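You operate a simulated robot arm through the tools that you are given. There is no shell and no other tool. Be economical: measure what you need, move in short steps, check, and stop when the job is done.

You are at the controls of a simulated two-armed robot. One attempt, no reset.

JOB
Open the top cable drawer, take the sensor that says "59" from the right bench table and leave it in the inside of the top cable drawer, then shut the drawer. Then take the labelled meter from the left bench table and leave it on the front of the steel bench. Then press the test button three times. Then open the bottom workbench drawer, take the 5 m yellow coil from the top of the wooden crate and leave it in the inside of the bottom workbench drawer and shut the drawer again. Then stack the box marked "seals" from the end of the cable table by the rails on top of the box that says "screws". Then stack the test block that says "1 mA" from the left bench table on top of the test block marked "7 mA". Keep to this order.

Only the result counts: the job must be done as asked and must still hold three seconds after the hand-in. Knocking over, shifting, dropping, spilling or breaking anything else fails it. A push-on lid holds only when it is set on centred and level and pressed home; a screw cap is set on level and turned clockwise until tight.

ROBOT AND FRAMES
Two 7-joint arms with two-finger parallel grippers on one trunk, on a base that drives. Base frame: it is fixed to the floor where the robot stands at the start and does not move with it; the origin is under the middle of the robot, x ahead of it, y to its left, z up. Units: mm, degrees, N and s.
The left shoulder is at the start at [50, 158, 983], the right one opposite. With the tool pointing down near the work surface each hand reaches from about 100 to 580 mm from the robot's upright axis, wherever it stands, measured 20 degrees to its own side. Places, roughly: bottom workbench drawer [1700, -1300, 300]; front of the steel bench (34x18 cm) [-1720, 3280, 800]; inside of the bottom workbench drawer [1800, -1200, 200]; inside of the top cable drawer [700, 100, 600]; labelled meter [-2250, -250, 750]; sensor [-3000, 1000, 750]; small blue box, small red box, small yellow box [1500, -750, 750]; test block [-2000, -500, 750]; test button [1000, -400, 900]; top cable drawer [600, 100, 600]; yellow coil [-750, -3500, 500]. Payload 3.91 kg a hand.
Tool frame (each hand has its own): the origin (TCP) lies between the finger pads and is the grasp point; the fingertips stand 30 mm ahead of it; z points along the fingers, y is the line along which they close. The gripper opens to 110 mm. The fingers are 20 mm wide and 10 mm thick; the gripper's body (48 by 112 mm) begins 55 mm behind the TCP.
Orientation is told as [roll, pitch, yaw] about the base's x, y, z axes, in that order, counted from this pose: with the fingers straight down and closing along the base's y, the tool's x points along the base's -x, its y along +y and its z along -z.

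CONTROLS
- The arms move only by the tool move_arm. It takes "left_deltas", "right_deltas" or both (then of equal length, played together; a hand with none holds still); each is one flat list of numbers, 7 for each row, row after row: the shift along the tool's x, y, z in mm, then the turn, a rotation vector about the tool's x, y, z in degrees, then the closure in counts, from 0 (fully open) to 255 (shut). In form: [x, y, z, wx, wy, wz, grip, x, y, z, wx, wy, wz, grip, ...]. A call has 1 to 10 rows; each row shifts and turns the commanded pose from where the row before left it, along the tool's axes as they then stand. Each row takes 0.2 s and may step no farther than 50 mm and 8.6 degrees from the row before; otherwise, or with a gripper value out of range, the whole call is refused. A pose out of reach is approached as far as the arm can. The call stops where the force on the tool passes 40 N (or 10 N more than at its start, if that is more) or the arm is blocked; 0.2 s more then pass. Each finger travels about 153 mm/s and halts on what it meets, pressing with about 44 N; the grip force reading is that of the motor and also rises with nothing between the fingers. The clock runs only during rows and for 0.2 s after the last one: add rows that do not move to give the fingers time. It gives the time, the measured TCP pose, the force on the tool (base axes), the opening and the grip force at its end, in the units of the frame above (readings bear some noise), with the torque about the TCP (base axes, N m) and any sound that the robot's microphone picked up, and new pictures: "views" is both (left out), scene, wrist or none (wrist: the cameras of the hands that moved).
- Cameras (640 x 400 px; columns grow to the right, rows downward): "scene" is now at [124.9, -13.6, 1115.2]; the picture's right is [-0.17, -0.99, 0.00], its down [-0.62, 0.10, -0.78] and it looks along [0.77, -0.13, -0.63] (base axes); focal length 268 px, centre (320, 200). "left" rides on the left gripper at [72, -17, -103] in its tool frame; the picture's right is [0.23, 0.97, 0.00], its down [-0.76, 0.18, -0.62] and it looks along [-0.61, 0.14, 0.78] (tool axes); focal length 222 px, centre (320, 200). "right" rides on the right gripper at [72, 17, -103] in its tool frame; the picture's right is [-0.23, 0.97, 0.00], its down [-0.76, -0.18, -0.62] and it looks along [-0.61, -0.14, 0.78] (tool axes); focal length 222 px, centre (320, 200). There is no depth. A picture from a camera that has moved, and an enlarged one, comes with that camera's place and axes in the base frame and with its lens.
- raise_lower(by): slides the trunk up (or, below 0, down) by that many mm; the arms and the scene camera ride with it, the base frame stays. It gives what a move gives, with no picture.
- roll_base(legs): drives the robot by 1 to 6 legs, each [ahead, turn to the left] in mm and degrees, along the robot's own axes; the way and the turn of a leg run together, so that a leg with both is an arc; at most 1500 mm and 180 degrees a leg. The arms and the cameras ride along, it lands a little off, and it stops where it bumps. It gives what a move gives, and a new picture of the scene camera.
- head_to(pan, tilt): turns the head with the scene camera to pan (to the left, within 80 degrees either way) and tilt (down, from -29 to 69), counted from straight ahead of the robot. It gives what a move gives, and a new picture of the scene camera.
- zoom(camera, box): a new picture of the part [left, top, right, bottom] of that camera's present view, enlarged. The clock stands still meanwhile.
- close_job(): hands the job in; it is judged then, once.

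Go step by step. Nothing tells you exact positions but the pictures and the camera data: compare them with the known pose of the tool, close in by small moves and look again before you grip or let go. The budget is 217 turns and 260 pictures, counting those below and the enlarged ones. Unless the task says otherwise, let go and move clear before handing in, and close with one line.

The tools are called after ">>>" as a command line: name --argument value ..., lists and objects as JSON in quotes. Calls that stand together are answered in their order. move_arm: Moves the arms, as the interface text tells. Its arguments: {"type":"object","properties":{"left_deltas":{"type":"array","items":{"type":"number"}},"right_deltas":{"type":"array","items":{"type":"number"}},"views":{"type":"string","enum":["both","scene","wrist","none"]}},"required":[]} The other tools are called the same way: raise_lower (by) slides the trunk up or down; roll_base (legs) drives the base; head_to (pan, tilt) turns the head that bears the scene camera; zoom (camera, box) takes an enlarged picture of a part of a camera's view; close_job () hands the job in.

At the start:

```text
time_s: 0.0
left_tcp_pos: [383.5, 126.1, 962.7]
left_orientation: [0.0, 0.1, 0.0]
left_wrist_force: [-0.1, -0.1, 0.3]
left_wrist_torque: [-0.03, -0.02, 0.0]
left_opening: 109.8
left_grasp_force: 0.0
right_tcp_pos: [486.6, -275.6, 854.9]
right_orientation: [-0.1, 0.0, 0.1]
right_wrist_force: [-0.8, 0.4, -0.7]
right_wrist_torque: [0.02, 0.03, 0.05]
right_opening: 110.0
right_grasp_force: 0.1
trunk travel left (down, up): [-225.0, 257.0]
robot x, y, heading: [1.6, 1.3, -0.1]
head pan, tilt: [-9.5, 39.0]
```

scene: 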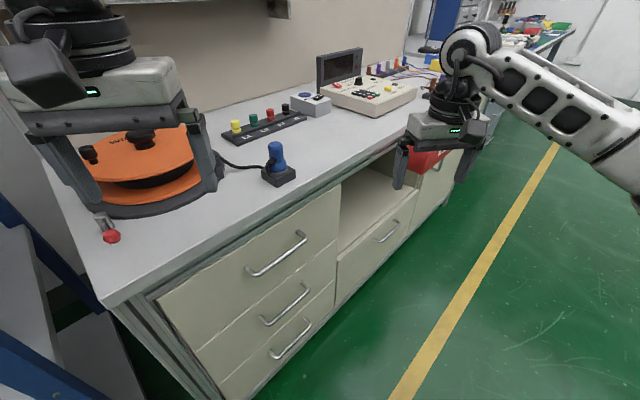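
right: 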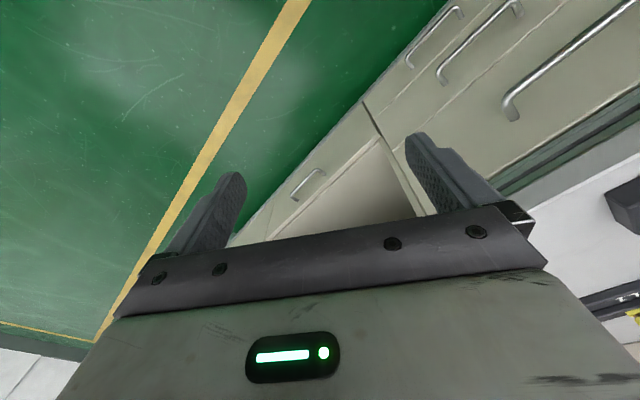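
left: 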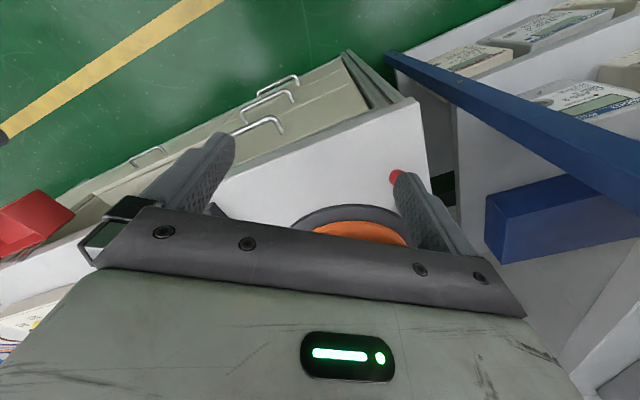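

The cable bench is ahead with its front turned about 30° to me, and its top drawer handle is near [520, 10, 650]. I'll look around before moving.

>>> head_to --pan 75 --tilt 25

>>> head_to --pan -75 --tilt 20

>>> head_to --pan 10 --tilt 45

```text
time_s: 1.6
left_tcp_pos: [384.8, 126.6, 962.5]
left_orientation: [0.0, 0.0, -0.1]
left_wrist_force: [0.2, 0.2, -1.1]
left_wrist_torque: [-0.01, -0.01, 0.01]
left_opening: 109.8
left_grasp_force: 0.0
right_tcp_pos: [486.5, -274.8, 854.8]
right_orientation: [0.0, 0.0, 0.0]
right_wrist_force: [0.3, -0.3, -0.7]
right_wrist_torque: [-0.01, -0.01, 0.01]
right_opening: 110.1
right_grasp_force: 0.1
trunk travel left (down, up): [-225.0, 257.0]
robot x, y, heading: [-0.7, 0.7, 0.1]
head pan, tilt: [75.0, 25.0]
camera scene: at [64.3, 89.6, 1137.0], right [0.97, -0.26, 0.0], down [-0.11, -0.41, -0.91], along [0.24, 0.88, -0.42], focal length 268 px, centre (320, 200)
```

scene: 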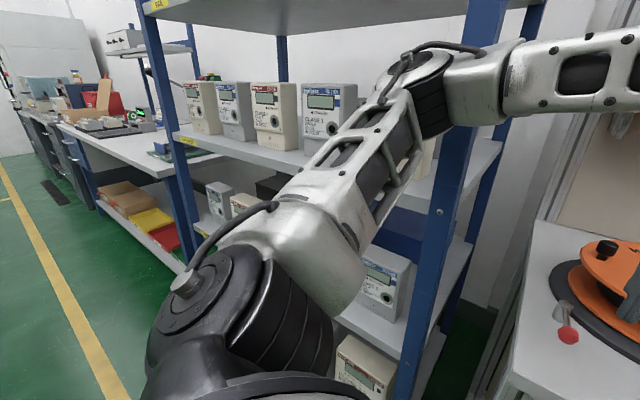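

```text
time_s: 3.9
left_tcp_pos: [383.0, 125.6, 962.6]
left_orientation: [0.0, 0.0, 0.0]
left_wrist_force: [0.0, -0.4, 0.0]
left_wrist_torque: [0.0, 0.0, 0.0]
left_opening: 109.8
left_grasp_force: 0.0
right_tcp_pos: [486.3, -275.3, 855.1]
right_orientation: [0.0, 0.0, 0.0]
right_wrist_force: [-1.3, 0.7, 0.2]
right_wrist_torque: [-0.02, -0.01, -0.03]
right_opening: 109.8
right_grasp_force: 0.1
trunk travel left (down, up): [-225.0, 257.0]
robot x, y, heading: [1.4, -1.9, -0.2]
head pan, tilt: [-75.0, 20.0]
camera scene: at [64.5, -89.3, 1145.1], right [-0.97, -0.26, 0.0], down [-0.09, 0.33, -0.94], along [0.24, -0.91, -0.34], focal length 268 px, centre (320, 200)
```

scene: 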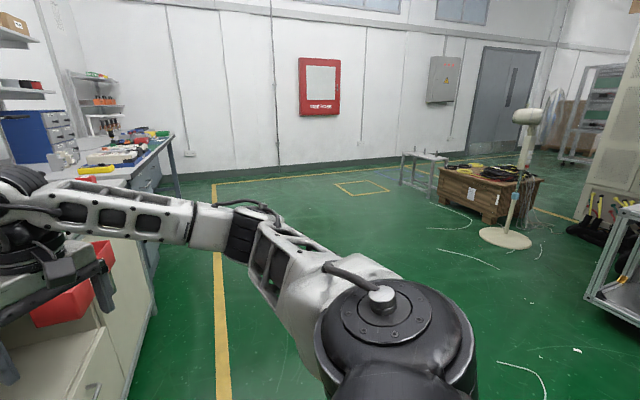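

```text
time_s: 5.5
left_tcp_pos: [384.4, 126.1, 962.2]
left_orientation: [-0.1, 0.0, 0.0]
left_wrist_force: [0.2, -0.5, 0.7]
left_wrist_torque: [0.03, -0.02, 0.01]
left_opening: 110.0
left_grasp_force: 0.0
right_tcp_pos: [485.0, -276.3, 854.9]
right_orientation: [0.1, 0.0, 0.0]
right_wrist_force: [0.0, 0.0, 0.4]
right_wrist_torque: [-0.03, -0.01, 0.0]
right_opening: 110.1
right_grasp_force: 0.1
trunk travel left (down, up): [-225.0, 257.0]
robot x, y, heading: [0.6, -1.0, -0.1]
head pan, tilt: [10.0, 45.0]
camera scene: at [120.5, 14.7, 1106.5], right [0.17, -0.98, 0.0], down [-0.7, -0.12, -0.71], along [0.7, 0.12, -0.71], focal length 268 px, centre (320, 200)
```

scene: 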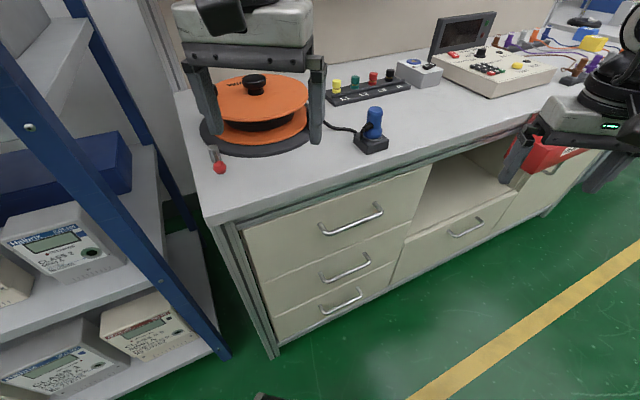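

The bench front faces roughly heading 35°, and the top handle is near [514, 14, 645]. I'll raise the trunk for clearance, turn to face the drawers and back off.

>>> raise_lower --by 120

>>> roll_base --legs '[[0, 35.5], [-250, 0]]'

>>> head_to --pan -20 --tilt 35

```text
time_s: 7.0
left_tcp_pos: [383.2, 125.5, 1081.3]
left_orientation: [0.0, 0.0, 0.1]
left_wrist_force: [0.1, -0.7, -0.4]
left_wrist_torque: [-0.02, 0.02, 0.0]
left_opening: 109.9
left_grasp_force: 0.0
right_tcp_pos: [485.8, -275.8, 974.9]
right_orientation: [0.0, 0.1, 0.0]
right_wrist_force: [0.1, 0.3, -0.5]
right_wrist_torque: [-0.01, -0.01, 0.01]
right_opening: 110.1
right_grasp_force: 0.1
trunk travel left (down, up): [-345.0, 137.0]
robot x, y, heading: [-0.3, 5.8, 0.0]
head pan, tilt: [10.0, 45.0]
```

```text
time_s: 10.5
left_tcp_pos: [28.6, 175.8, 1081.3]
left_orientation: [0.0, 0.0, 34.1]
left_wrist_force: [0.0, -0.9, -0.1]
left_wrist_torque: [0.02, 0.0, -0.03]
left_opening: 110.1
left_grasp_force: 0.0
right_tcp_pos: [338.7, -100.2, 974.2]
right_orientation: [0.0, 0.0, 34.1]
right_wrist_force: [-0.6, 0.2, 0.4]
right_wrist_torque: [-0.03, -0.01, 0.0]
right_opening: 110.1
right_grasp_force: 0.0
trunk travel left (down, up): [-345.0, 137.0]
robot x, y, heading: [-218.9, -145.0, 34.0]
head pan, tilt: [10.0, 45.0]
camera scene: at [-125.6, -65.7, 1226.5], right [0.7, -0.72, 0.0], down [-0.51, -0.49, -0.71], along [0.51, 0.49, -0.71], focal length 268 px, centre (320, 200)
```

scene: 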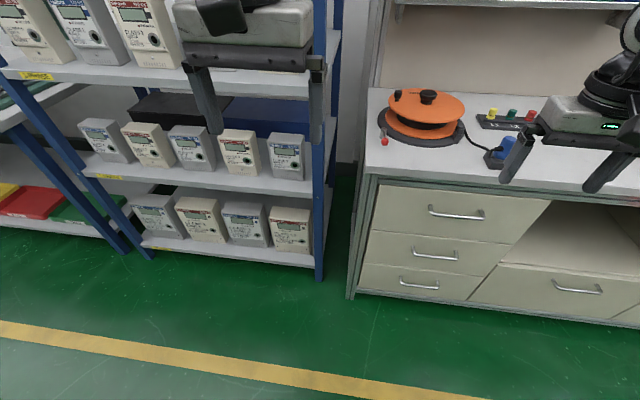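

```text
time_s: 11.4
left_tcp_pos: [29.5, 173.7, 1081.9]
left_orientation: [0.0, 0.0, 34.0]
left_wrist_force: [-0.6, -0.5, 0.2]
left_wrist_torque: [0.03, -0.02, -0.01]
left_opening: 110.0
left_grasp_force: 0.1
right_tcp_pos: [340.7, -100.4, 976.1]
right_orientation: [0.0, 0.0, 34.1]
right_wrist_force: [1.1, 0.0, -0.9]
right_wrist_torque: [-0.01, 0.02, 0.01]
right_opening: 109.9
right_grasp_force: 0.0
trunk travel left (down, up): [-345.0, 137.0]
robot x, y, heading: [-216.1, -144.3, 33.9]
head pan, tilt: [-20.0, 35.0]
camera scene: at [-98.2, -100.6, 1241.2], right [0.24, -0.97, 0.0], down [-0.56, -0.14, -0.82], along [0.79, 0.2, -0.57], focal length 268 px, centre (320, 200)
```

scene: 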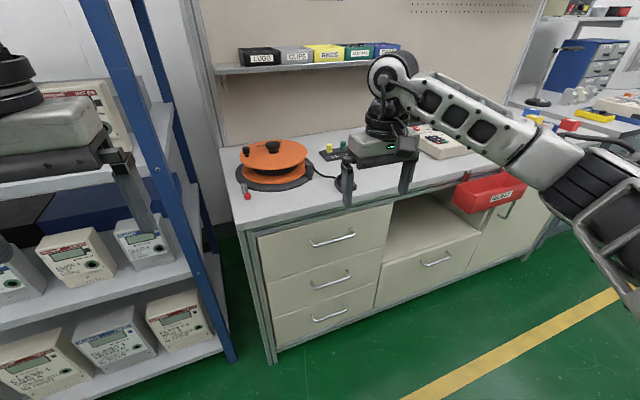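

The handle centre now triangulates to about [535, 14, 625], and the bench heading is about 36.5°. I'll square up, lower the trunk and turn the right hand to point horizontally.

>>> roll_base --legs '[[0, 2.5]]'

>>> raise_lower --by -240

>>> move_arm --right_deltas '[0, 0, 0, 4.95, -4.95, 4.95, 0, 0, 0, 0, 4.95, -4.95, 4.95, 0, 0, 0, 0, 4.95, -4.95, 4.95, 0, 0, 0, 0, 4.95, -4.95, 4.95, 0, 0, 0, 0, 4.95, -4.95, 4.95, 0, 0, 0, 0, 4.95, -4.95, 4.95, 0, 0, 0, 0, 4.95, -4.95, 4.95, 0]' --views "none"

```text
time_s: 12.2
left_tcp_pos: [15.7, 185.6, 1082.3]
left_orientation: [0.0, -0.1, 36.7]
left_wrist_force: [-0.2, 0.4, 0.0]
left_wrist_torque: [-0.02, -0.02, -0.02]
left_opening: 110.1
left_grasp_force: 0.0
right_tcp_pos: [337.5, -75.8, 974.9]
right_orientation: [0.1, 0.0, 36.7]
right_wrist_force: [0.8, 0.4, -0.2]
right_wrist_torque: [-0.02, 0.02, -0.03]
right_opening: 109.9
right_grasp_force: 0.1
trunk travel left (down, up): [-345.0, 137.0]
robot x, y, heading: [-213.4, -148.0, 36.7]
head pan, tilt: [-20.0, 35.0]
camera scene: at [-100.5, -95.1, 1241.3], right [0.29, -0.96, 0.0], down [-0.55, -0.17, -0.82], along [0.78, 0.23, -0.57], focal length 268 px, centre (320, 200)
```

scene: 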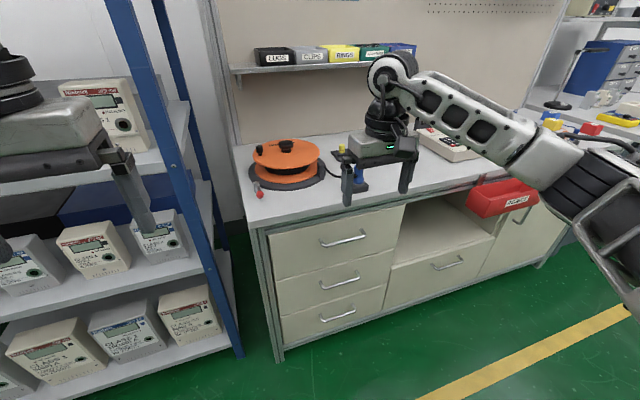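

```text
time_s: 14.8
left_tcp_pos: [16.1, 184.5, 842.7]
left_orientation: [-0.1, 0.0, 36.8]
left_wrist_force: [1.0, -0.3, 0.2]
left_wrist_torque: [0.0, -0.04, 0.0]
left_opening: 110.1
left_grasp_force: 0.0
right_tcp_pos: [336.7, -76.6, 735.6]
right_orientation: [0.0, -0.1, 36.6]
right_wrist_force: [0.1, 0.3, 0.6]
right_wrist_torque: [0.01, -0.03, 0.02]
right_opening: 110.1
right_grasp_force: 0.0
trunk travel left (down, up): [-105.0, 377.0]
robot x, y, heading: [-217.9, -144.9, 36.7]
head pan, tilt: [-20.0, 35.0]
```

```text
time_s: 16.4
left_tcp_pos: [15.2, 186.6, 842.2]
left_orientation: [-0.1, 0.0, 36.7]
left_wrist_force: [-0.5, -0.5, 0.3]
left_wrist_torque: [-0.01, -0.03, 0.0]
left_opening: 109.9
left_grasp_force: 0.1
right_tcp_pos: [337.6, -76.0, 733.7]
right_orientation: [-26.7, -41.9, 10.1]
right_wrist_force: [-0.1, 0.2, -0.4]
right_wrist_torque: [-0.01, -0.03, -0.03]
right_opening: 110.0
right_grasp_force: 0.1
trunk travel left (down, up): [-105.0, 377.0]
robot x, y, heading: [-215.5, -144.5, 36.8]
head pan, tilt: [-20.0, 35.0]
```

I turned about the wrong axis partway, so I'll correct it to the target pose: fingers forward, closing vertically.

>>> move_arm --right_deltas '[0, 0, 0, 0, -5.95, -5.95, 0, 0, 0, 0, 0, -5.95, -5.95, 0, 0, 0, 0, 0, -5.95, -5.95, 0, 0, 0, 0, 0, -5.95, -5.95, 0, 0, 0, 0, 0, -5.95, -5.95, 0, 0, 0, 0, 0, -5.95, -5.95, 0, 0, 0, 0, 0, -5.95, -5.95, 0]' --views "none"

>>> move_arm --right_deltas '[0, 0, 0, 0, -5.95, -5.95, 0, 0, 0, 0, 0, -5.95, -5.95, 0, 0, 0, 0, 0, -5.95, -5.95, 0, 0, 0, 0, 0, -5.95, -5.95, 0, 0, 0, 0, 0, -5.95, -5.95, 0, 0, 0, 0, 0, -5.95, -5.95, 0]' --views "both"

```text
time_s: 17.9
left_tcp_pos: [14.7, 184.8, 842.3]
left_orientation: [0.0, -0.1, 36.7]
left_wrist_force: [-0.5, -0.1, 0.0]
left_wrist_torque: [0.02, 0.01, -0.02]
left_opening: 110.1
left_grasp_force: 0.0
right_tcp_pos: [336.6, -76.4, 734.4]
right_orientation: [-77.6, -33.1, 86.1]
right_wrist_force: [-0.3, 0.2, 0.0]
right_wrist_torque: [-0.01, 0.01, -0.02]
right_opening: 109.7
right_grasp_force: 0.1
trunk travel left (down, up): [-105.0, 377.0]
robot x, y, heading: [-218.0, -145.5, 36.5]
head pan, tilt: [-20.0, 35.0]
```

```text
time_s: 19.4
left_tcp_pos: [14.6, 184.9, 842.0]
left_orientation: [-0.1, 0.0, 36.7]
left_wrist_force: [0.0, -0.5, 0.0]
left_wrist_torque: [0.01, -0.01, 0.01]
left_opening: 109.9
left_grasp_force: 0.1
right_tcp_pos: [232.9, 44.3, 814.3]
right_orientation: [-89.7, 0.2, 126.4]
right_wrist_force: [0.1, 0.0, 0.0]
right_wrist_torque: [0.0, 0.0, -0.04]
right_opening: 110.1
right_grasp_force: 0.1
right hand out of reach, approached as far as the arm can: row 2, 3, 4, 5, 6
trunk travel left (down, up): [-105.0, 377.0]
robot x, y, heading: [-219.2, -141.0, 36.9]
head pan, tilt: [-20.0, 35.0]
camera scene: at [-100.2, -95.5, 1001.2], right [0.29, -0.96, 0.0], down [-0.55, -0.16, -0.82], along [0.78, 0.24, -0.57], focal length 268 px, centre (320, 200)
camera right: at [192.5, -74.3, 799.0], right [-0.14, 0.18, -0.97], down [-0.95, 0.24, 0.18], along [0.27, 0.95, 0.14], focal length 222 px, centre (320, 200)
```

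scene: 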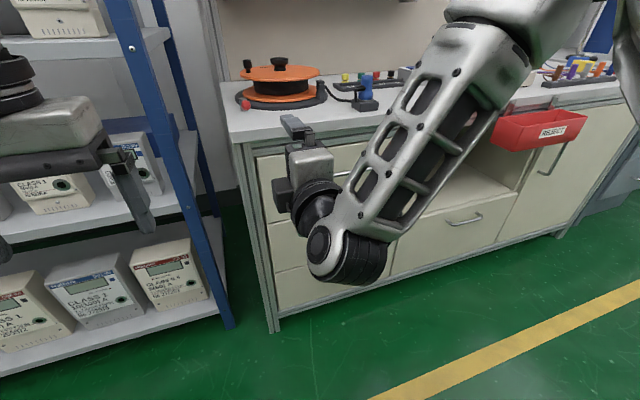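
right: 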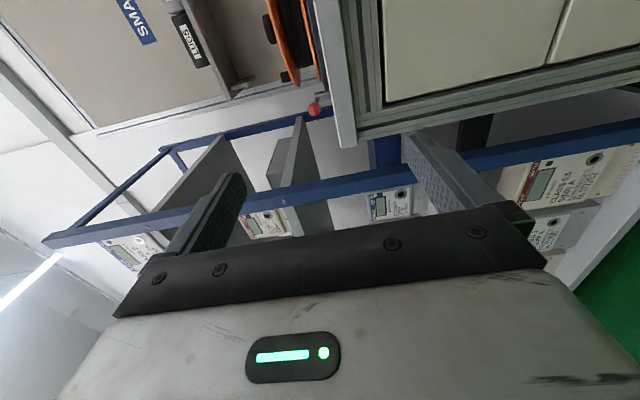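

The hand has the right orientation, but it was too close to the body to hold its position. I'll move it forward, right and down towards the handle.

>>> move_arm --right_deltas '[15, 33, 40, 0, 0, 0, 0, 15, 33, 40, 0, 0, 0, 0, 15, 33, 40, 0, 0, 0, 0, 0, 0, 0, 0, 0, 0, 0]' --views "both"

```text
refused: row 1 steps farther than a row can; nothing moved
```

>>> move_arm --right_deltas '[11, 25, 30, 0, 0, 0, 0, 11, 25, 30, 0, 0, 0, 0, 11, 25, 30, 0, 0, 0, 0, 11, 25, 30, 0, 0, 0, 0, 0, 0, 0, 0, 0, 0, 0]' --views "both"

```text
time_s: 20.6
left_tcp_pos: [14.0, 184.6, 841.6]
left_orientation: [0.0, 0.1, 36.7]
left_wrist_force: [-0.3, -0.2, -0.1]
left_wrist_torque: [0.01, 0.01, 0.02]
left_opening: 110.0
left_grasp_force: 0.1
right_tcp_pos: [280.2, 145.2, 764.9]
right_orientation: [-89.6, 0.0, 126.0]
right_wrist_force: [-0.2, 0.9, 0.4]
right_wrist_torque: [0.04, -0.02, 0.01]
right_opening: 110.0
right_grasp_force: 0.0
right hand out of reach, approached as far as the arm can: row 1, 2, 3, 4
trunk travel left (down, up): [-105.0, 377.0]
robot x, y, heading: [-216.0, -143.6, 36.5]
head pan, tilt: [-20.0, 35.0]
camera scene: at [-100.3, -95.4, 1001.2], right [0.29, -0.96, 0.0], down [-0.55, -0.16, -0.82], along [0.78, 0.24, -0.57], focal length 268 px, centre (320, 200)
camera right: at [238.8, 25.5, 750.0], right [-0.14, 0.18, -0.97], down [-0.95, 0.25, 0.18], along [0.28, 0.95, 0.14], focal length 222 px, centre (320, 200)
```

scene: 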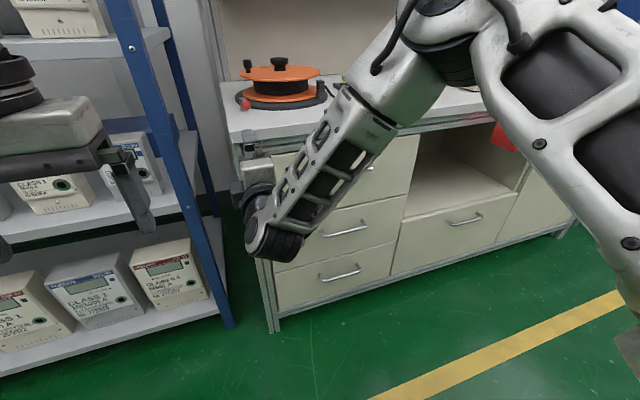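
right: 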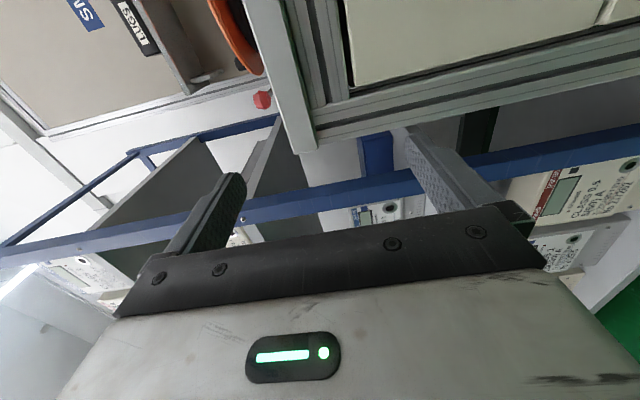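

The arm is folding awkwardly in this roll. I'll turn the hand half a turn about its axis while retreating, so the camera is on the inner side.

>>> move_arm --right_deltas '[0, 0, -8, 0, 0, 8.6, 0, 0, 0, -8, 0, 0, 8.6, 0, 0, 0, -8, 0, 0, 8.6, 0, 0, 0, -8, 0, 0, 8.6, 0, 0, 0, -8, 0, 0, 8.6, 0, 0, 0, -8, 0, 0, 8.6, 0, 0, 0, 0, 0, 0, 8.6, 0, 0, 0, 0, 0, 0, 8.6, 0, 0, 0, 0, 0, 0, 8.6, 0, 0, 0, 0, 0, 0, 8.6, 0]' --views "none"

>>> move_arm --right_deltas '[0, 0, 0, 0, 0, 8.5, 0, 0, 0, 0, 0, 0, 8.5, 0, 0, 0, 0, 0, 0, 8.5, 0, 0, 0, 0, 0, 0, 8.5, 0, 0, 0, 0, 0, 0, 8.5, 0, 0, 0, 0, 0, 0, 8.5, 0, 0, 0, 0, 0, 0, 8.5, 0, 0, 0, 0, 0, 0, 8.5, 0, 0, 0, 0, 0, 0, 8.5, 0, 0, 0, 0, 0, 0, 8.5, 0]' --views "scene"

```text
time_s: 22.8
left_tcp_pos: [15.7, 184.6, 842.1]
left_orientation: [0.0, -0.1, 36.8]
left_wrist_force: [0.1, -0.3, -0.3]
left_wrist_torque: [0.01, 0.01, -0.02]
left_opening: 110.2
left_grasp_force: 0.0
right_tcp_pos: [242.3, 114.3, 767.3]
right_orientation: [-89.8, -86.1, 126.5]
right_wrist_force: [0.4, 0.0, 0.3]
right_wrist_torque: [-0.02, 0.02, -0.03]
right_opening: 109.9
right_grasp_force: 0.0
trunk travel left (down, up): [-105.0, 377.0]
robot x, y, heading: [-217.9, -146.0, 36.3]
head pan, tilt: [-20.0, 35.0]
```

```text
time_s: 24.9
left_tcp_pos: [15.5, 184.7, 841.7]
left_orientation: [0.0, 0.0, 36.7]
left_wrist_force: [0.0, 0.3, 0.3]
left_wrist_torque: [-0.01, -0.02, 0.0]
left_opening: 109.9
left_grasp_force: 0.1
right_tcp_pos: [241.8, 115.2, 765.9]
right_orientation: [90.0, -8.8, -53.4]
right_wrist_force: [0.4, -0.2, 0.1]
right_wrist_torque: [-0.04, 0.04, 0.02]
right_opening: 110.0
right_grasp_force: 0.0
trunk travel left (down, up): [-105.0, 377.0]
robot x, y, heading: [-215.7, -145.0, 36.6]
head pan, tilt: [-20.0, 35.0]
camera scene: at [-100.3, -95.4, 1001.3], right [0.29, -0.96, 0.0], down [-0.55, -0.16, -0.82], along [0.78, 0.24, -0.57], focal length 268 px, centre (320, 200)
```

scene: 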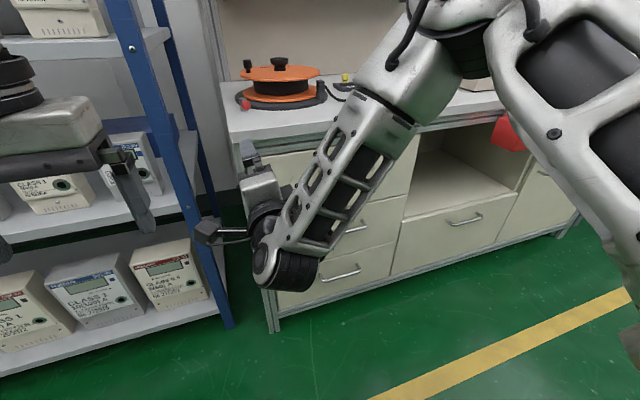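

The hand is now in reach. I'll slide it right and down to in front of the handle.

>>> move_arm --right_deltas '[0, 0, 0, 0, 0, 8.6, 0, -42, -23, 0, 0, 0, 0, 0, -42, -23, 0, 0, 0, 0, 0, -42, -23, 0, 0, 0, 0, 0, -42, -23, 0, 0, 0, 0, 0, -42, -23, 0, 0, 0, 0, 0, -42, -23, 0, 0, 0, 0, 0, 0, 0, 0, 0, 0, 0, 0]' --views "both"

```text
time_s: 26.8
left_tcp_pos: [15.4, 184.5, 842.4]
left_orientation: [0.0, 0.0, 36.7]
left_wrist_force: [0.3, 0.3, -0.5]
left_wrist_torque: [-0.01, -0.01, 0.01]
left_opening: 110.2
left_grasp_force: 0.0
right_tcp_pos: [224.7, 82.5, 757.2]
right_orientation: [89.9, -0.4, -53.6]
right_wrist_force: [-0.2, 0.6, 0.2]
right_wrist_torque: [0.02, 0.0, -0.03]
right_opening: 110.0
right_grasp_force: 0.1
right hand out of reach, approached as far as the arm can: row 2, 3, 4, 5, 6, 7
trunk travel left (down, up): [-105.0, 377.0]
robot x, y, heading: [-218.6, -145.6, 36.6]
head pan, tilt: [-20.0, 35.0]
camera scene: at [-100.3, -95.4, 1001.3], right [0.29, -0.96, 0.0], down [-0.55, -0.16, -0.82], along [0.78, 0.24, -0.57], focal length 268 px, centre (320, 200)
camera right: at [98.2, 79.2, 774.9], right [0.13, -0.18, 0.98], down [-0.05, -0.98, -0.17], along [0.99, -0.03, -0.14], focal length 222 px, centre (320, 200)
```

scene: 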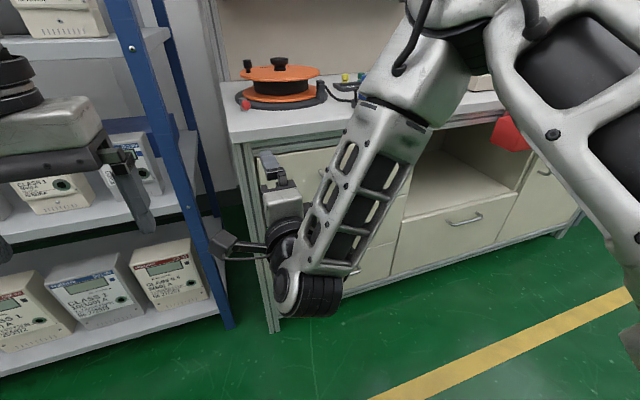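
right: 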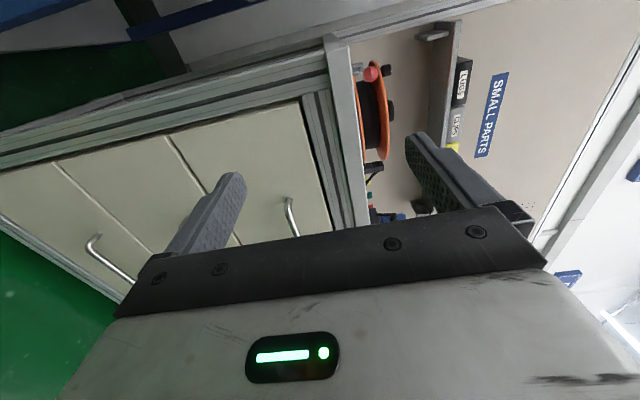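

The right hand works best in the middle, so I'll shift the base about 240 mm right and 130 mm ahead.

>>> roll_base --legs '[[0, -61.5], [273, 0], [0, 61.5]]'

>>> raise_lower --by -103

>>> zoom --camera "right" --box '[0, 0, 640, 400]'

```text
time_s: 34.0
left_tcp_pos: [279.0, 63.8, 840.7]
left_orientation: [-0.1, -0.1, 35.2]
left_wrist_force: [-0.7, -0.3, -0.1]
left_wrist_torque: [0.0, 0.01, -0.03]
left_opening: 110.0
left_grasp_force: 0.1
right_tcp_pos: [485.1, -45.4, 757.1]
right_orientation: [89.9, -0.3, -55.1]
right_wrist_force: [0.5, 0.9, -0.6]
right_wrist_torque: [0.02, -0.02, -0.01]
right_opening: 110.1
right_grasp_force: 0.0
trunk travel left (down, up): [-105.0, 377.0]
robot x, y, heading: [34.1, -259.5, 35.2]
head pan, tilt: [-20.0, 35.0]
camera scene: at [155.7, -213.6, 1001.3], right [0.26, -0.96, 0.0], down [-0.55, -0.15, -0.82], along [0.79, 0.22, -0.57], focal length 268 px, centre (320, 200)
```

scene: 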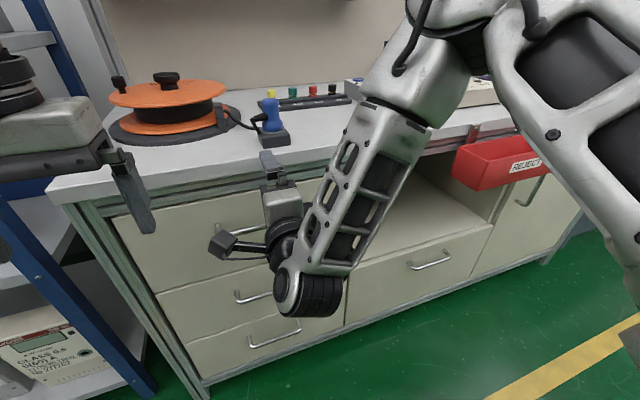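

```text
time_s: 35.4
left_tcp_pos: [277.7, 64.5, 738.4]
left_orientation: [0.0, -0.1, 35.2]
left_wrist_force: [0.1, -0.2, 0.4]
left_wrist_torque: [-0.02, -0.02, -0.04]
left_opening: 110.2
left_grasp_force: 0.2
right_tcp_pos: [485.5, -44.2, 654.3]
right_orientation: [89.9, -0.3, -55.2]
right_wrist_force: [0.4, -0.1, 0.4]
right_wrist_torque: [-0.01, 0.04, 0.0]
right_opening: 110.1
right_grasp_force: 0.0
trunk travel left (down, up): [-2.0, 480.0]
robot x, y, heading: [37.1, -258.3, 35.3]
head pan, tilt: [-20.0, 35.0]
```

```text
1.00 times, centred on (320, 200) of right (not enlarged: the box is as wide or as high as the picture)
camera zoom: at [358.7, -44.0, 671.9], right [0.13, -0.18, 0.98], down [-0.07, -0.98, -0.17], along [0.99, -0.05, -0.14], focal length 222 px, centre (320, 200)
```

zoom: 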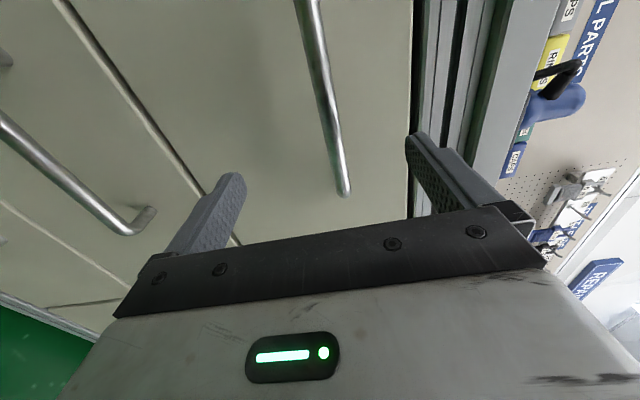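

The top handle bar is near z≈666, about 60 mm ahead of the fingers. I'll straighten the heading and move in.

>>> roll_base --legs '[[0, 1.3]]'

>>> move_arm --right_deltas '[0, 12, 25, 0, 0, 0, 0, 0, 0, 20, 0, 0, 0, 0, 0, 0, 0, 0, 0, 0, 0]' --views "wrist"

```text
time_s: 36.1
left_tcp_pos: [270.8, 70.3, 738.6]
left_orientation: [0.0, 0.1, 36.5]
left_wrist_force: [0.3, 0.0, 0.2]
left_wrist_torque: [0.0, 0.0, -0.02]
left_opening: 110.0
left_grasp_force: 0.0
right_tcp_pos: [479.4, -34.5, 654.1]
right_orientation: [89.8, -0.3, -53.9]
right_wrist_force: [0.0, 0.6, -0.7]
right_wrist_torque: [0.0, 0.01, -0.01]
right_opening: 109.9
right_grasp_force: 0.1
trunk travel left (down, up): [-2.0, 480.0]
robot x, y, heading: [38.4, -257.3, 36.5]
head pan, tilt: [-20.0, 35.0]
camera scene: at [154.6, -211.0, 898.3], right [0.28, -0.96, 0.0], down [-0.55, -0.16, -0.82], along [0.79, 0.23, -0.57], focal length 268 px, centre (320, 200)
```

scene: 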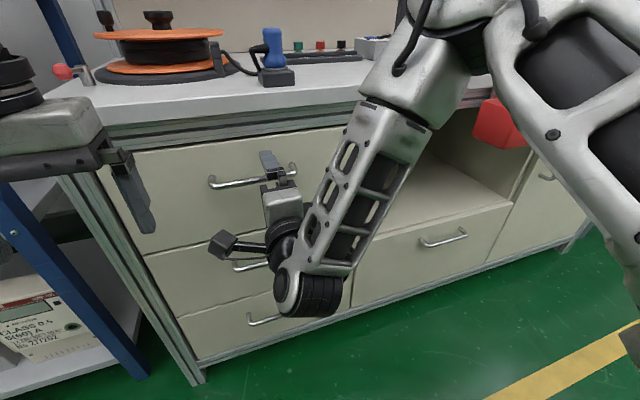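

```text
time_s: 36.8
left_tcp_pos: [270.9, 68.8, 739.1]
left_orientation: [0.0, 0.0, 36.5]
left_wrist_force: [0.9, -0.2, 0.9]
left_wrist_torque: [-0.02, -0.01, 0.0]
left_opening: 110.0
left_grasp_force: 0.0
right_tcp_pos: [507.0, -10.4, 667.4]
right_orientation: [89.7, -0.2, -54.0]
right_wrist_force: [-6.8, -7.0, 2.7]
right_wrist_torque: [0.52, -0.47, 0.05]
right_opening: 109.9
right_grasp_force: 0.0
right hand out of reach, approached as far as the arm can: row 2
trunk travel left (down, up): [-2.0, 480.0]
robot x, y, heading: [39.0, -263.9, 36.7]
head pan, tilt: [-20.0, 35.0]
stopped in row 3 (right hand): the force on the tool passed its limit at 58 N (the readings are from after the stop); the commanded pose is now the measured one
camera right: at [381.2, -12.5, 685.4], right [0.13, -0.18, 0.98], down [-0.06, -0.98, -0.17], along [0.99, -0.03, -0.14], focal length 222 px, centre (320, 200)
```

right: 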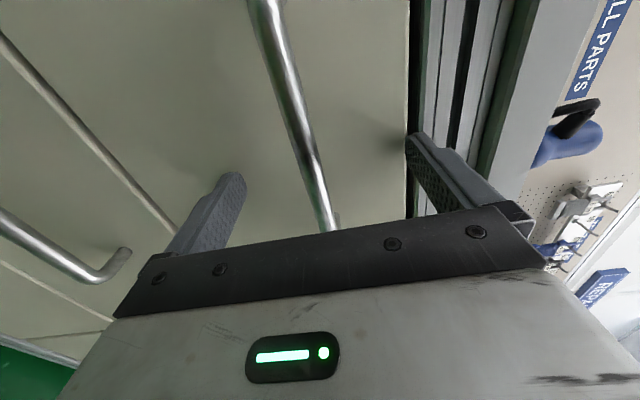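

The fingertips touch the drawer front and the bar lies between the fingers. I'll back off slightly and close.

>>> move_arm --right_deltas '[0, 0, -5, 0, 0, 0, 0, 0, 0, 0, 0, 0, 0, 120, 0, 0, 0, 0, 0, 0, 255, 0, 0, 0, 0, 0, 0, 255, 0, 0, 0, 0, 0, 0, 255]' --views "wrist"

```text
time_s: 38.0
left_tcp_pos: [271.0, 68.0, 739.2]
left_orientation: [0.0, 0.0, 36.5]
left_wrist_force: [0.4, 1.0, 0.1]
left_wrist_torque: [0.0, 0.0, -0.02]
left_opening: 110.2
left_grasp_force: 0.0
right_tcp_pos: [504.0, -14.6, 665.5]
right_orientation: [89.6, -0.4, -54.1]
right_wrist_force: [-1.0, 1.1, -1.2]
right_wrist_torque: [0.37, 0.28, -0.27]
right_opening: 11.8
right_grasp_force: 45.0
trunk travel left (down, up): [-2.0, 480.0]
robot x, y, heading: [38.2, -258.5, 36.3]
head pan, tilt: [-20.0, 35.0]
camera right: at [377.5, -15.0, 684.4], right [0.14, -0.18, 0.97], down [-0.06, -0.98, -0.17], along [0.99, -0.03, -0.14], focal length 222 px, centre (320, 200)
```

right: 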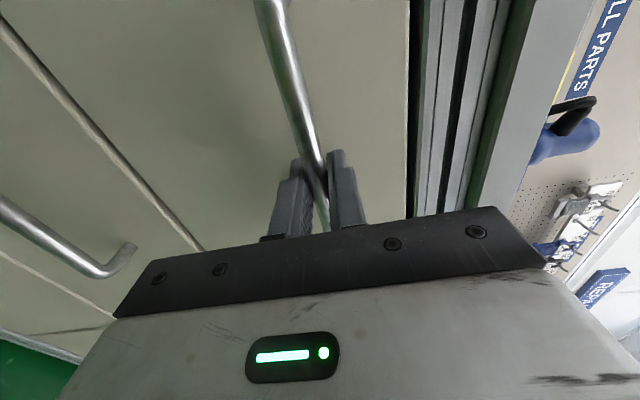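

The bar is gripped (11.8 mm). I'll pull by driving back.

>>> roll_base --legs '[[-260, 0]]'

```text
time_s: 39.8
left_tcp_pos: [62.3, -85.1, 738.4]
left_orientation: [-0.1, 0.1, 36.6]
left_wrist_force: [0.1, 0.1, -0.8]
left_wrist_torque: [0.0, 0.01, -0.01]
left_opening: 110.2
left_grasp_force: 0.1
right_tcp_pos: [295.1, -166.6, 665.1]
right_orientation: [89.6, -0.3, -53.8]
right_wrist_force: [-4.4, 6.1, -2.4]
right_wrist_torque: [0.36, 0.26, -0.24]
right_opening: 11.7
right_grasp_force: 45.2
trunk travel left (down, up): [-2.0, 480.0]
robot x, y, heading: [-172.6, -413.7, 36.8]
head pan, tilt: [-20.0, 35.0]
camera scene: at [-53.8, -365.0, 898.2], right [0.29, -0.96, 0.0], down [-0.55, -0.16, -0.82], along [0.79, 0.23, -0.57], focal length 268 px, centre (320, 200)
```

scene: 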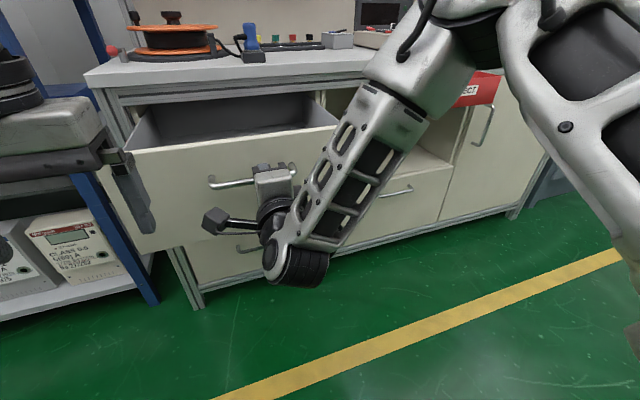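

The drawer is open about 258 mm. I'll release, back away and return the right hand to pointing down.

>>> move_arm --right_deltas '[0, 0, 0, 0, 0, 0, 0, 0, 0, 0, 0, 0, 0, 0, 0, 0, 0, 0, 0, 0, 0, 0, 0, 0, 0, 0, 0, 0]' --views "none"

>>> roll_base --legs '[[-250, 0]]'

>>> raise_lower --by 250

>>> move_arm --right_deltas '[0, 0, 0, 4.95, 4.95, -4.95, 0, 0, 0, 0, 4.95, 4.95, -4.95, 0, 0, 0, 0, 4.95, 4.95, -4.95, 0, 0, 0, 0, 4.95, 4.95, -4.95, 0, 0, 0, 0, 4.95, 4.95, -4.95, 0, 0, 0, 0, 4.95, 4.95, -4.95, 0, 0, 0, 0, 4.95, 4.95, -4.95, 0]' --views "none"

>>> move_arm --right_deltas '[0, 0, 0, 4.95, 4.95, -4.95, 0, 0, 0, 0, 4.95, 4.95, -4.95, 0, 0, 0, 0, 4.95, 4.95, -4.95, 0, 0, 0, 0, 4.95, 4.95, -4.95, 0, 0, 0, 0, 4.95, 4.95, -4.95, 0, 0, 0, 0, 4.95, 4.95, -4.95, 0, 0, 0, 0, 4.95, 4.95, -4.95, 0]' --views "scene"

```text
time_s: 40.8
left_tcp_pos: [62.1, -85.9, 738.6]
left_orientation: [-0.1, -0.1, 36.5]
left_wrist_force: [0.3, -0.4, 0.2]
left_wrist_torque: [0.0, -0.01, 0.01]
left_opening: 109.9
left_grasp_force: 0.1
right_tcp_pos: [294.2, -166.7, 665.4]
right_orientation: [89.6, -0.3, -53.9]
right_wrist_force: [-0.2, 0.2, 0.6]
right_wrist_torque: [0.01, -0.01, 0.0]
right_opening: 110.1
right_grasp_force: 0.1
trunk travel left (down, up): [-2.0, 480.0]
robot x, y, heading: [-168.1, -418.6, 36.6]
head pan, tilt: [-20.0, 35.0]
```

```text
time_s: 42.6
left_tcp_pos: [-129.8, -228.5, 739.1]
left_orientation: [0.0, 0.1, 36.5]
left_wrist_force: [-0.9, 0.3, -0.2]
left_wrist_torque: [0.03, -0.01, -0.01]
left_opening: 109.9
left_grasp_force: 0.0
right_tcp_pos: [101.3, -310.0, 664.3]
right_orientation: [89.6, -0.3, -54.1]
right_wrist_force: [-0.4, 0.6, -0.6]
right_wrist_torque: [0.01, 0.0, -0.03]
right_opening: 110.1
right_grasp_force: 0.1
trunk travel left (down, up): [-2.0, 480.0]
robot x, y, heading: [-365.7, -557.4, 36.5]
head pan, tilt: [-20.0, 35.0]
camera scene: at [-246.4, -508.2, 898.2], right [0.28, -0.96, 0.0], down [-0.55, -0.16, -0.82], along [0.79, 0.23, -0.57], focal length 268 px, centre (320, 200)
```

scene: 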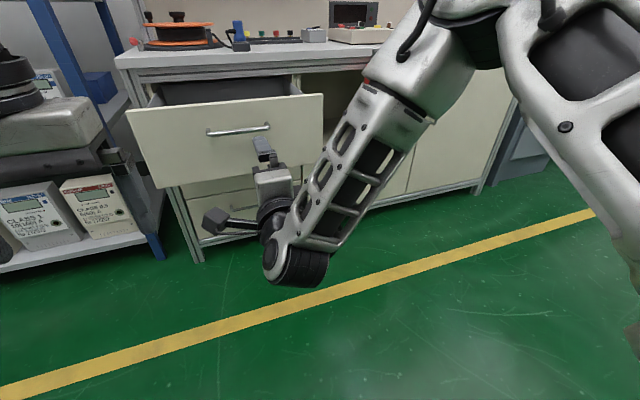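

```text
time_s: 45.2
left_tcp_pos: [-129.8, -228.7, 987.7]
left_orientation: [0.1, 0.0, 36.4]
left_wrist_force: [-0.6, -0.6, 0.5]
left_wrist_torque: [-0.01, 0.0, 0.01]
left_opening: 110.2
left_grasp_force: 0.1
right_tcp_pos: [102.2, -309.4, 915.4]
right_orientation: [89.6, -0.3, -54.0]
right_wrist_force: [0.3, 0.0, -0.7]
right_wrist_torque: [0.02, 0.0, 0.02]
right_opening: 110.0
right_grasp_force: 0.0
trunk travel left (down, up): [-252.0, 230.0]
robot x, y, heading: [-364.3, -561.2, 36.7]
head pan, tilt: [-20.0, 35.0]
```

```text
time_s: 46.8
left_tcp_pos: [-130.2, -228.6, 988.2]
left_orientation: [-0.1, 0.2, 36.5]
left_wrist_force: [0.0, 0.5, 0.3]
left_wrist_torque: [-0.01, 0.03, -0.05]
left_opening: 110.1
left_grasp_force: 0.1
right_tcp_pos: [92.1, -302.1, 922.6]
right_orientation: [44.4, -19.3, -8.7]
right_wrist_force: [0.4, 0.2, -0.3]
right_wrist_torque: [0.0, -0.04, -0.02]
right_opening: 109.9
right_grasp_force: 0.0
right hand out of reach, approached as far as the arm can: row 1, 2
trunk travel left (down, up): [-252.0, 230.0]
robot x, y, heading: [-364.2, -556.5, 36.8]
head pan, tilt: [-20.0, 35.0]
```

```text
time_s: 48.4
left_tcp_pos: [-130.3, -228.7, 989.2]
left_orientation: [0.0, 0.1, 36.6]
left_wrist_force: [0.3, 0.2, 0.1]
left_wrist_torque: [-0.01, -0.01, -0.03]
left_opening: 109.9
left_grasp_force: 0.1
right_tcp_pos: [91.6, -300.8, 923.0]
right_orientation: [-0.4, 0.5, 36.1]
right_wrist_force: [-0.9, 0.5, 0.0]
right_wrist_torque: [0.0, 0.01, -0.01]
right_opening: 110.1
right_grasp_force: 0.1
trunk travel left (down, up): [-252.0, 230.0]
robot x, y, heading: [-361.3, -559.9, 36.3]
head pan, tilt: [-20.0, 35.0]
camera scene: at [-246.5, -508.0, 1148.2], right [0.28, -0.96, 0.0], down [-0.55, -0.16, -0.82], along [0.79, 0.23, -0.57], focal length 268 px, centre (320, 200)
```

scene: 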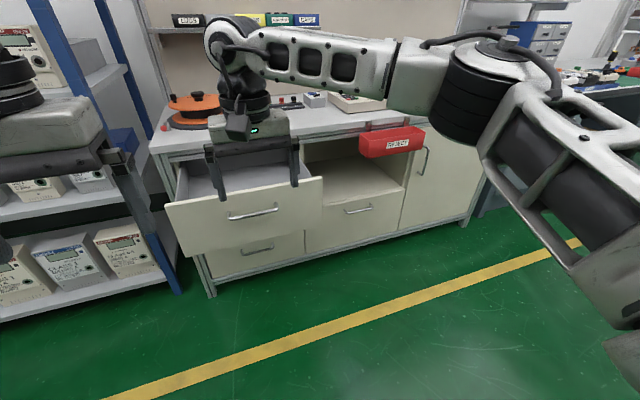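

Next I turn towards the right bench table and look for the sensors.

>>> head_to --pan 0 --tilt 20

>>> roll_base --legs '[[0, 115]]'

```text
time_s: 49.2
left_tcp_pos: [-130.5, -228.3, 988.8]
left_orientation: [0.0, 0.1, 36.5]
left_wrist_force: [0.0, 0.1, -0.4]
left_wrist_torque: [0.02, 0.02, -0.02]
left_opening: 110.0
left_grasp_force: 0.1
right_tcp_pos: [92.8, -299.9, 923.4]
right_orientation: [-0.3, 0.2, 36.0]
right_wrist_force: [-0.3, -0.5, 0.2]
right_wrist_torque: [0.0, 0.01, 0.0]
right_opening: 110.1
right_grasp_force: 0.0
trunk travel left (down, up): [-252.0, 230.0]
robot x, y, heading: [-364.8, -555.4, 36.4]
head pan, tilt: [0.0, 20.0]
camera scene: at [-256.0, -477.9, 1172.1], right [0.59, -0.8, 0.0], down [-0.28, -0.2, -0.94], along [0.76, 0.56, -0.34], focal length 268 px, centre (320, 200)
```

scene: 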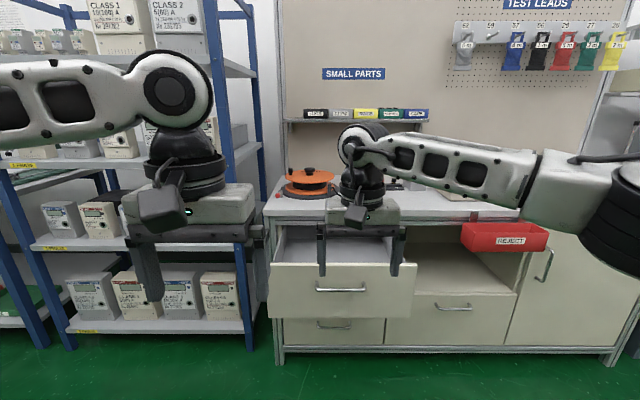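

```text
time_s: 54.4
left_tcp_pos: [-757.9, -474.3, 988.4]
left_orientation: [0.0, 0.1, 150.1]
left_wrist_force: [0.5, -0.2, 0.4]
left_wrist_torque: [0.02, -0.01, -0.02]
left_opening: 110.1
left_grasp_force: 0.0
right_tcp_pos: [-780.9, -242.0, 922.8]
right_orientation: [-0.3, 0.5, 149.6]
right_wrist_force: [0.7, 0.2, -0.5]
right_wrist_torque: [0.0, -0.02, 0.0]
right_opening: 110.0
right_grasp_force: 0.1
trunk travel left (down, up): [-252.0, 230.0]
robot x, y, heading: [-365.9, -560.1, 149.8]
head pan, tilt: [0.0, 20.0]
camera scene: at [-478.4, -490.6, 1172.1], right [0.5, 0.87, 0.0], down [0.3, -0.17, -0.94], along [-0.81, 0.47, -0.34], focal length 268 px, centre (320, 200)
```

scene: 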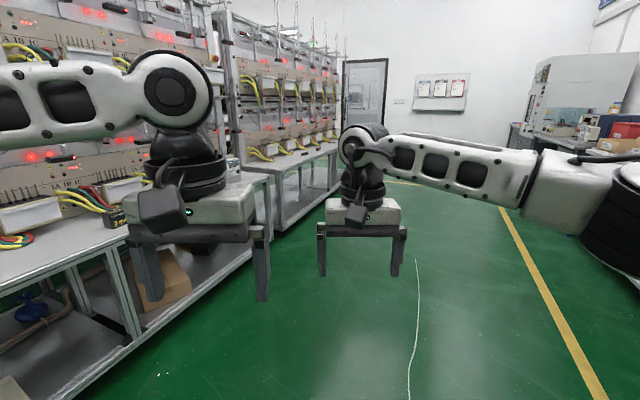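

The two test bench tables are on the left, and the far one is the "right bench table". I'll drive along the aisle and look at it.

>>> head_to --pan 40 --tilt 25

>>> roll_base --legs '[[0, -15], [1400, 0], [800, 0]]'

```text
time_s: 55.4
left_tcp_pos: [-758.1, -475.8, 988.3]
left_orientation: [0.0, 0.1, 150.1]
left_wrist_force: [-0.1, -0.9, -0.1]
left_wrist_torque: [-0.01, -0.02, 0.02]
left_opening: 110.1
left_grasp_force: 0.1
right_tcp_pos: [-780.8, -241.9, 923.7]
right_orientation: [-0.3, 0.4, 149.5]
right_wrist_force: [-0.9, 0.8, 0.5]
right_wrist_torque: [0.0, -0.03, 0.03]
right_opening: 110.1
right_grasp_force: 0.1
trunk travel left (down, up): [-252.0, 230.0]
robot x, y, heading: [-365.1, -555.8, 150.0]
head pan, tilt: [40.0, 25.0]
camera scene: at [-488.4, -553.1, 1164.0], right [-0.17, 0.98, 0.0], down [0.42, 0.07, -0.91], along [-0.89, -0.16, -0.42], focal length 268 px, centre (320, 200)
```

scene: 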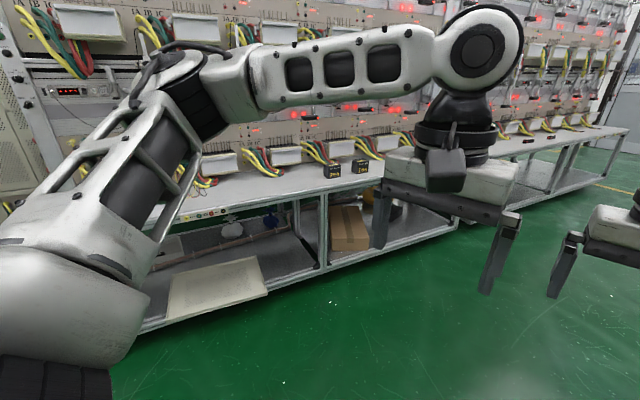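

```text
time_s: 67.3
left_tcp_pos: [-2248.9, 1247.6, 987.6]
left_orientation: [0.0, 0.2, 132.1]
left_wrist_force: [0.1, 0.5, 0.0]
left_wrist_torque: [-0.02, -0.02, -0.04]
left_opening: 109.8
left_grasp_force: 0.0
right_tcp_pos: [-2198.3, 1475.5, 923.1]
right_orientation: [-0.3, 0.5, 131.6]
right_wrist_force: [0.1, -0.2, 0.2]
right_wrist_torque: [0.0, -0.01, 0.0]
right_opening: 110.4
right_grasp_force: 0.0
trunk travel left (down, up): [-252.0, 230.0]
robot x, y, heading: [-1896.8, 1048.3, 131.9]
head pan, tilt: [40.0, 25.0]
camera scene: at [-2016.5, 1089.3, 1164.0], right [0.14, 0.99, 0.0], down [0.42, -0.06, -0.91], along [-0.9, 0.13, -0.42], focal length 268 px, centre (320, 200)
```

scene: 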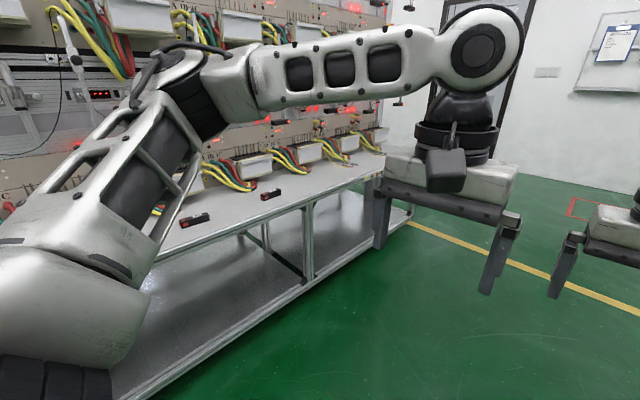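

Two small devices sit on the right bench table. I'll zoom in to read them.

>>> zoom --camera "scene" --box '[150, 160, 310, 260]'

```text
4.00 times, centred on (230, 210) of scene
camera zoom: at [-2016.5, 1089.3, 1164.0], right [0.14, 0.99, 0.0], down [0.42, -0.06, -0.91], along [-0.9, 0.13, -0.42], focal length 1070 px, centre (680, 160)
```

zoom: 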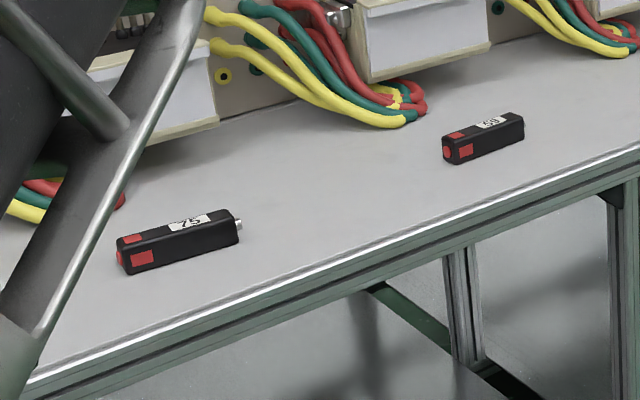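

The far one reads 59 and is near [-2960, 1035]. I'll tuck in the right hand and drive to stand in front of it.

>>> move_arm --right_deltas '[38, -32, 0, 0, 0, 0, 0, 38, -32, 0, 0, 0, 0, 0, 38, -32, 0, 0, 0, 0, 0, 38, -32, 0, 0, 0, 0, 0, 38, -32, 0, 0, 0, 0, 0]' --views "none"

>>> head_to --pan 0 --tilt 40

>>> roll_base --legs '[[0, 21.6], [780, 0], [0, 62]]'

```text
time_s: 68.5
left_tcp_pos: [-2248.9, 1246.4, 988.4]
left_orientation: [0.0, 0.0, 132.0]
left_wrist_force: [0.6, -0.7, 0.0]
left_wrist_torque: [-0.01, 0.03, 0.0]
left_opening: 110.2
left_grasp_force: 0.1
right_tcp_pos: [-1952.0, 1438.6, 923.3]
right_orientation: [-0.4, 0.3, 131.6]
right_wrist_force: [-0.1, 0.6, -0.4]
right_wrist_torque: [0.0, -0.01, -0.01]
right_opening: 110.0
right_grasp_force: 0.1
trunk travel left (down, up): [-252.0, 230.0]
robot x, y, heading: [-1898.6, 1045.9, 132.3]
head pan, tilt: [40.0, 25.0]
```

```text
time_s: 69.6
left_tcp_pos: [-2248.5, 1247.2, 988.6]
left_orientation: [-0.1, 0.1, 132.1]
left_wrist_force: [-0.3, 0.3, -0.6]
left_wrist_torque: [0.0, 0.0, 0.02]
left_opening: 109.9
left_grasp_force: 0.1
right_tcp_pos: [-1952.1, 1438.3, 923.3]
right_orientation: [-0.3, 0.3, 131.5]
right_wrist_force: [-0.2, 0.0, 0.2]
right_wrist_torque: [-0.01, 0.02, 0.02]
right_opening: 110.2
right_grasp_force: 0.0
trunk travel left (down, up): [-252.0, 230.0]
robot x, y, heading: [-1901.7, 1044.7, 132.2]
head pan, tilt: [0.0, 40.0]
camera scene: at [-1982.2, 1139.6, 1140.7], right [0.74, 0.67, 0.0], down [0.43, -0.48, -0.77], along [-0.51, 0.57, -0.64], focal length 268 px, centre (320, 200)
```

scene: 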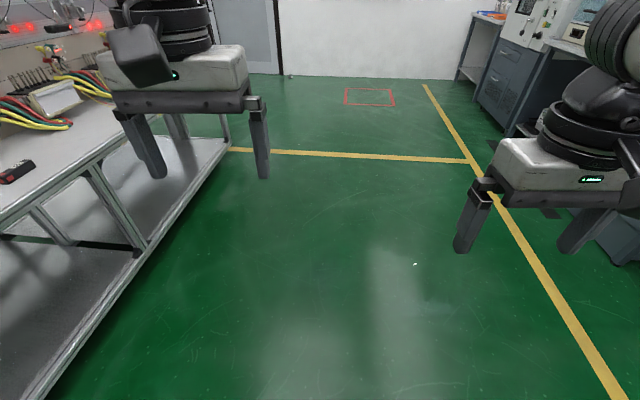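

```text
time_s: 77.6
left_tcp_pos: [-2853.2, 1088.6, 989.3]
left_orientation: [0.0, 0.1, -147.0]
left_wrist_force: [-1.0, 0.1, 0.9]
left_wrist_torque: [0.0, -0.02, 0.02]
left_opening: 110.1
left_grasp_force: 0.0
right_tcp_pos: [-2996.1, 1411.5, 923.4]
right_orientation: [-0.4, 0.4, -147.3]
right_wrist_force: [-0.5, -0.5, 0.0]
right_wrist_torque: [0.0, -0.04, 0.0]
right_opening: 109.8
right_grasp_force: 0.1
trunk travel left (down, up): [-252.0, 230.0]
robot x, y, heading: [-2600.3, 1404.5, -146.9]
head pan, tilt: [0.0, 40.0]
camera scene: at [-2704.5, 1336.3, 1140.7], right [-0.55, 0.84, 0.0], down [0.54, 0.35, -0.77], along [-0.64, -0.42, -0.64], focal length 268 px, centre (320, 200)
```

scene: 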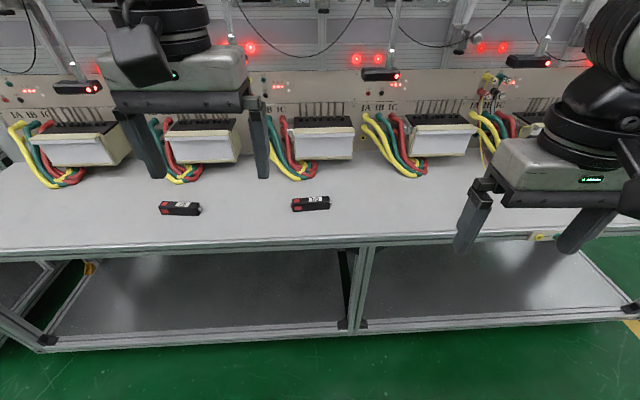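

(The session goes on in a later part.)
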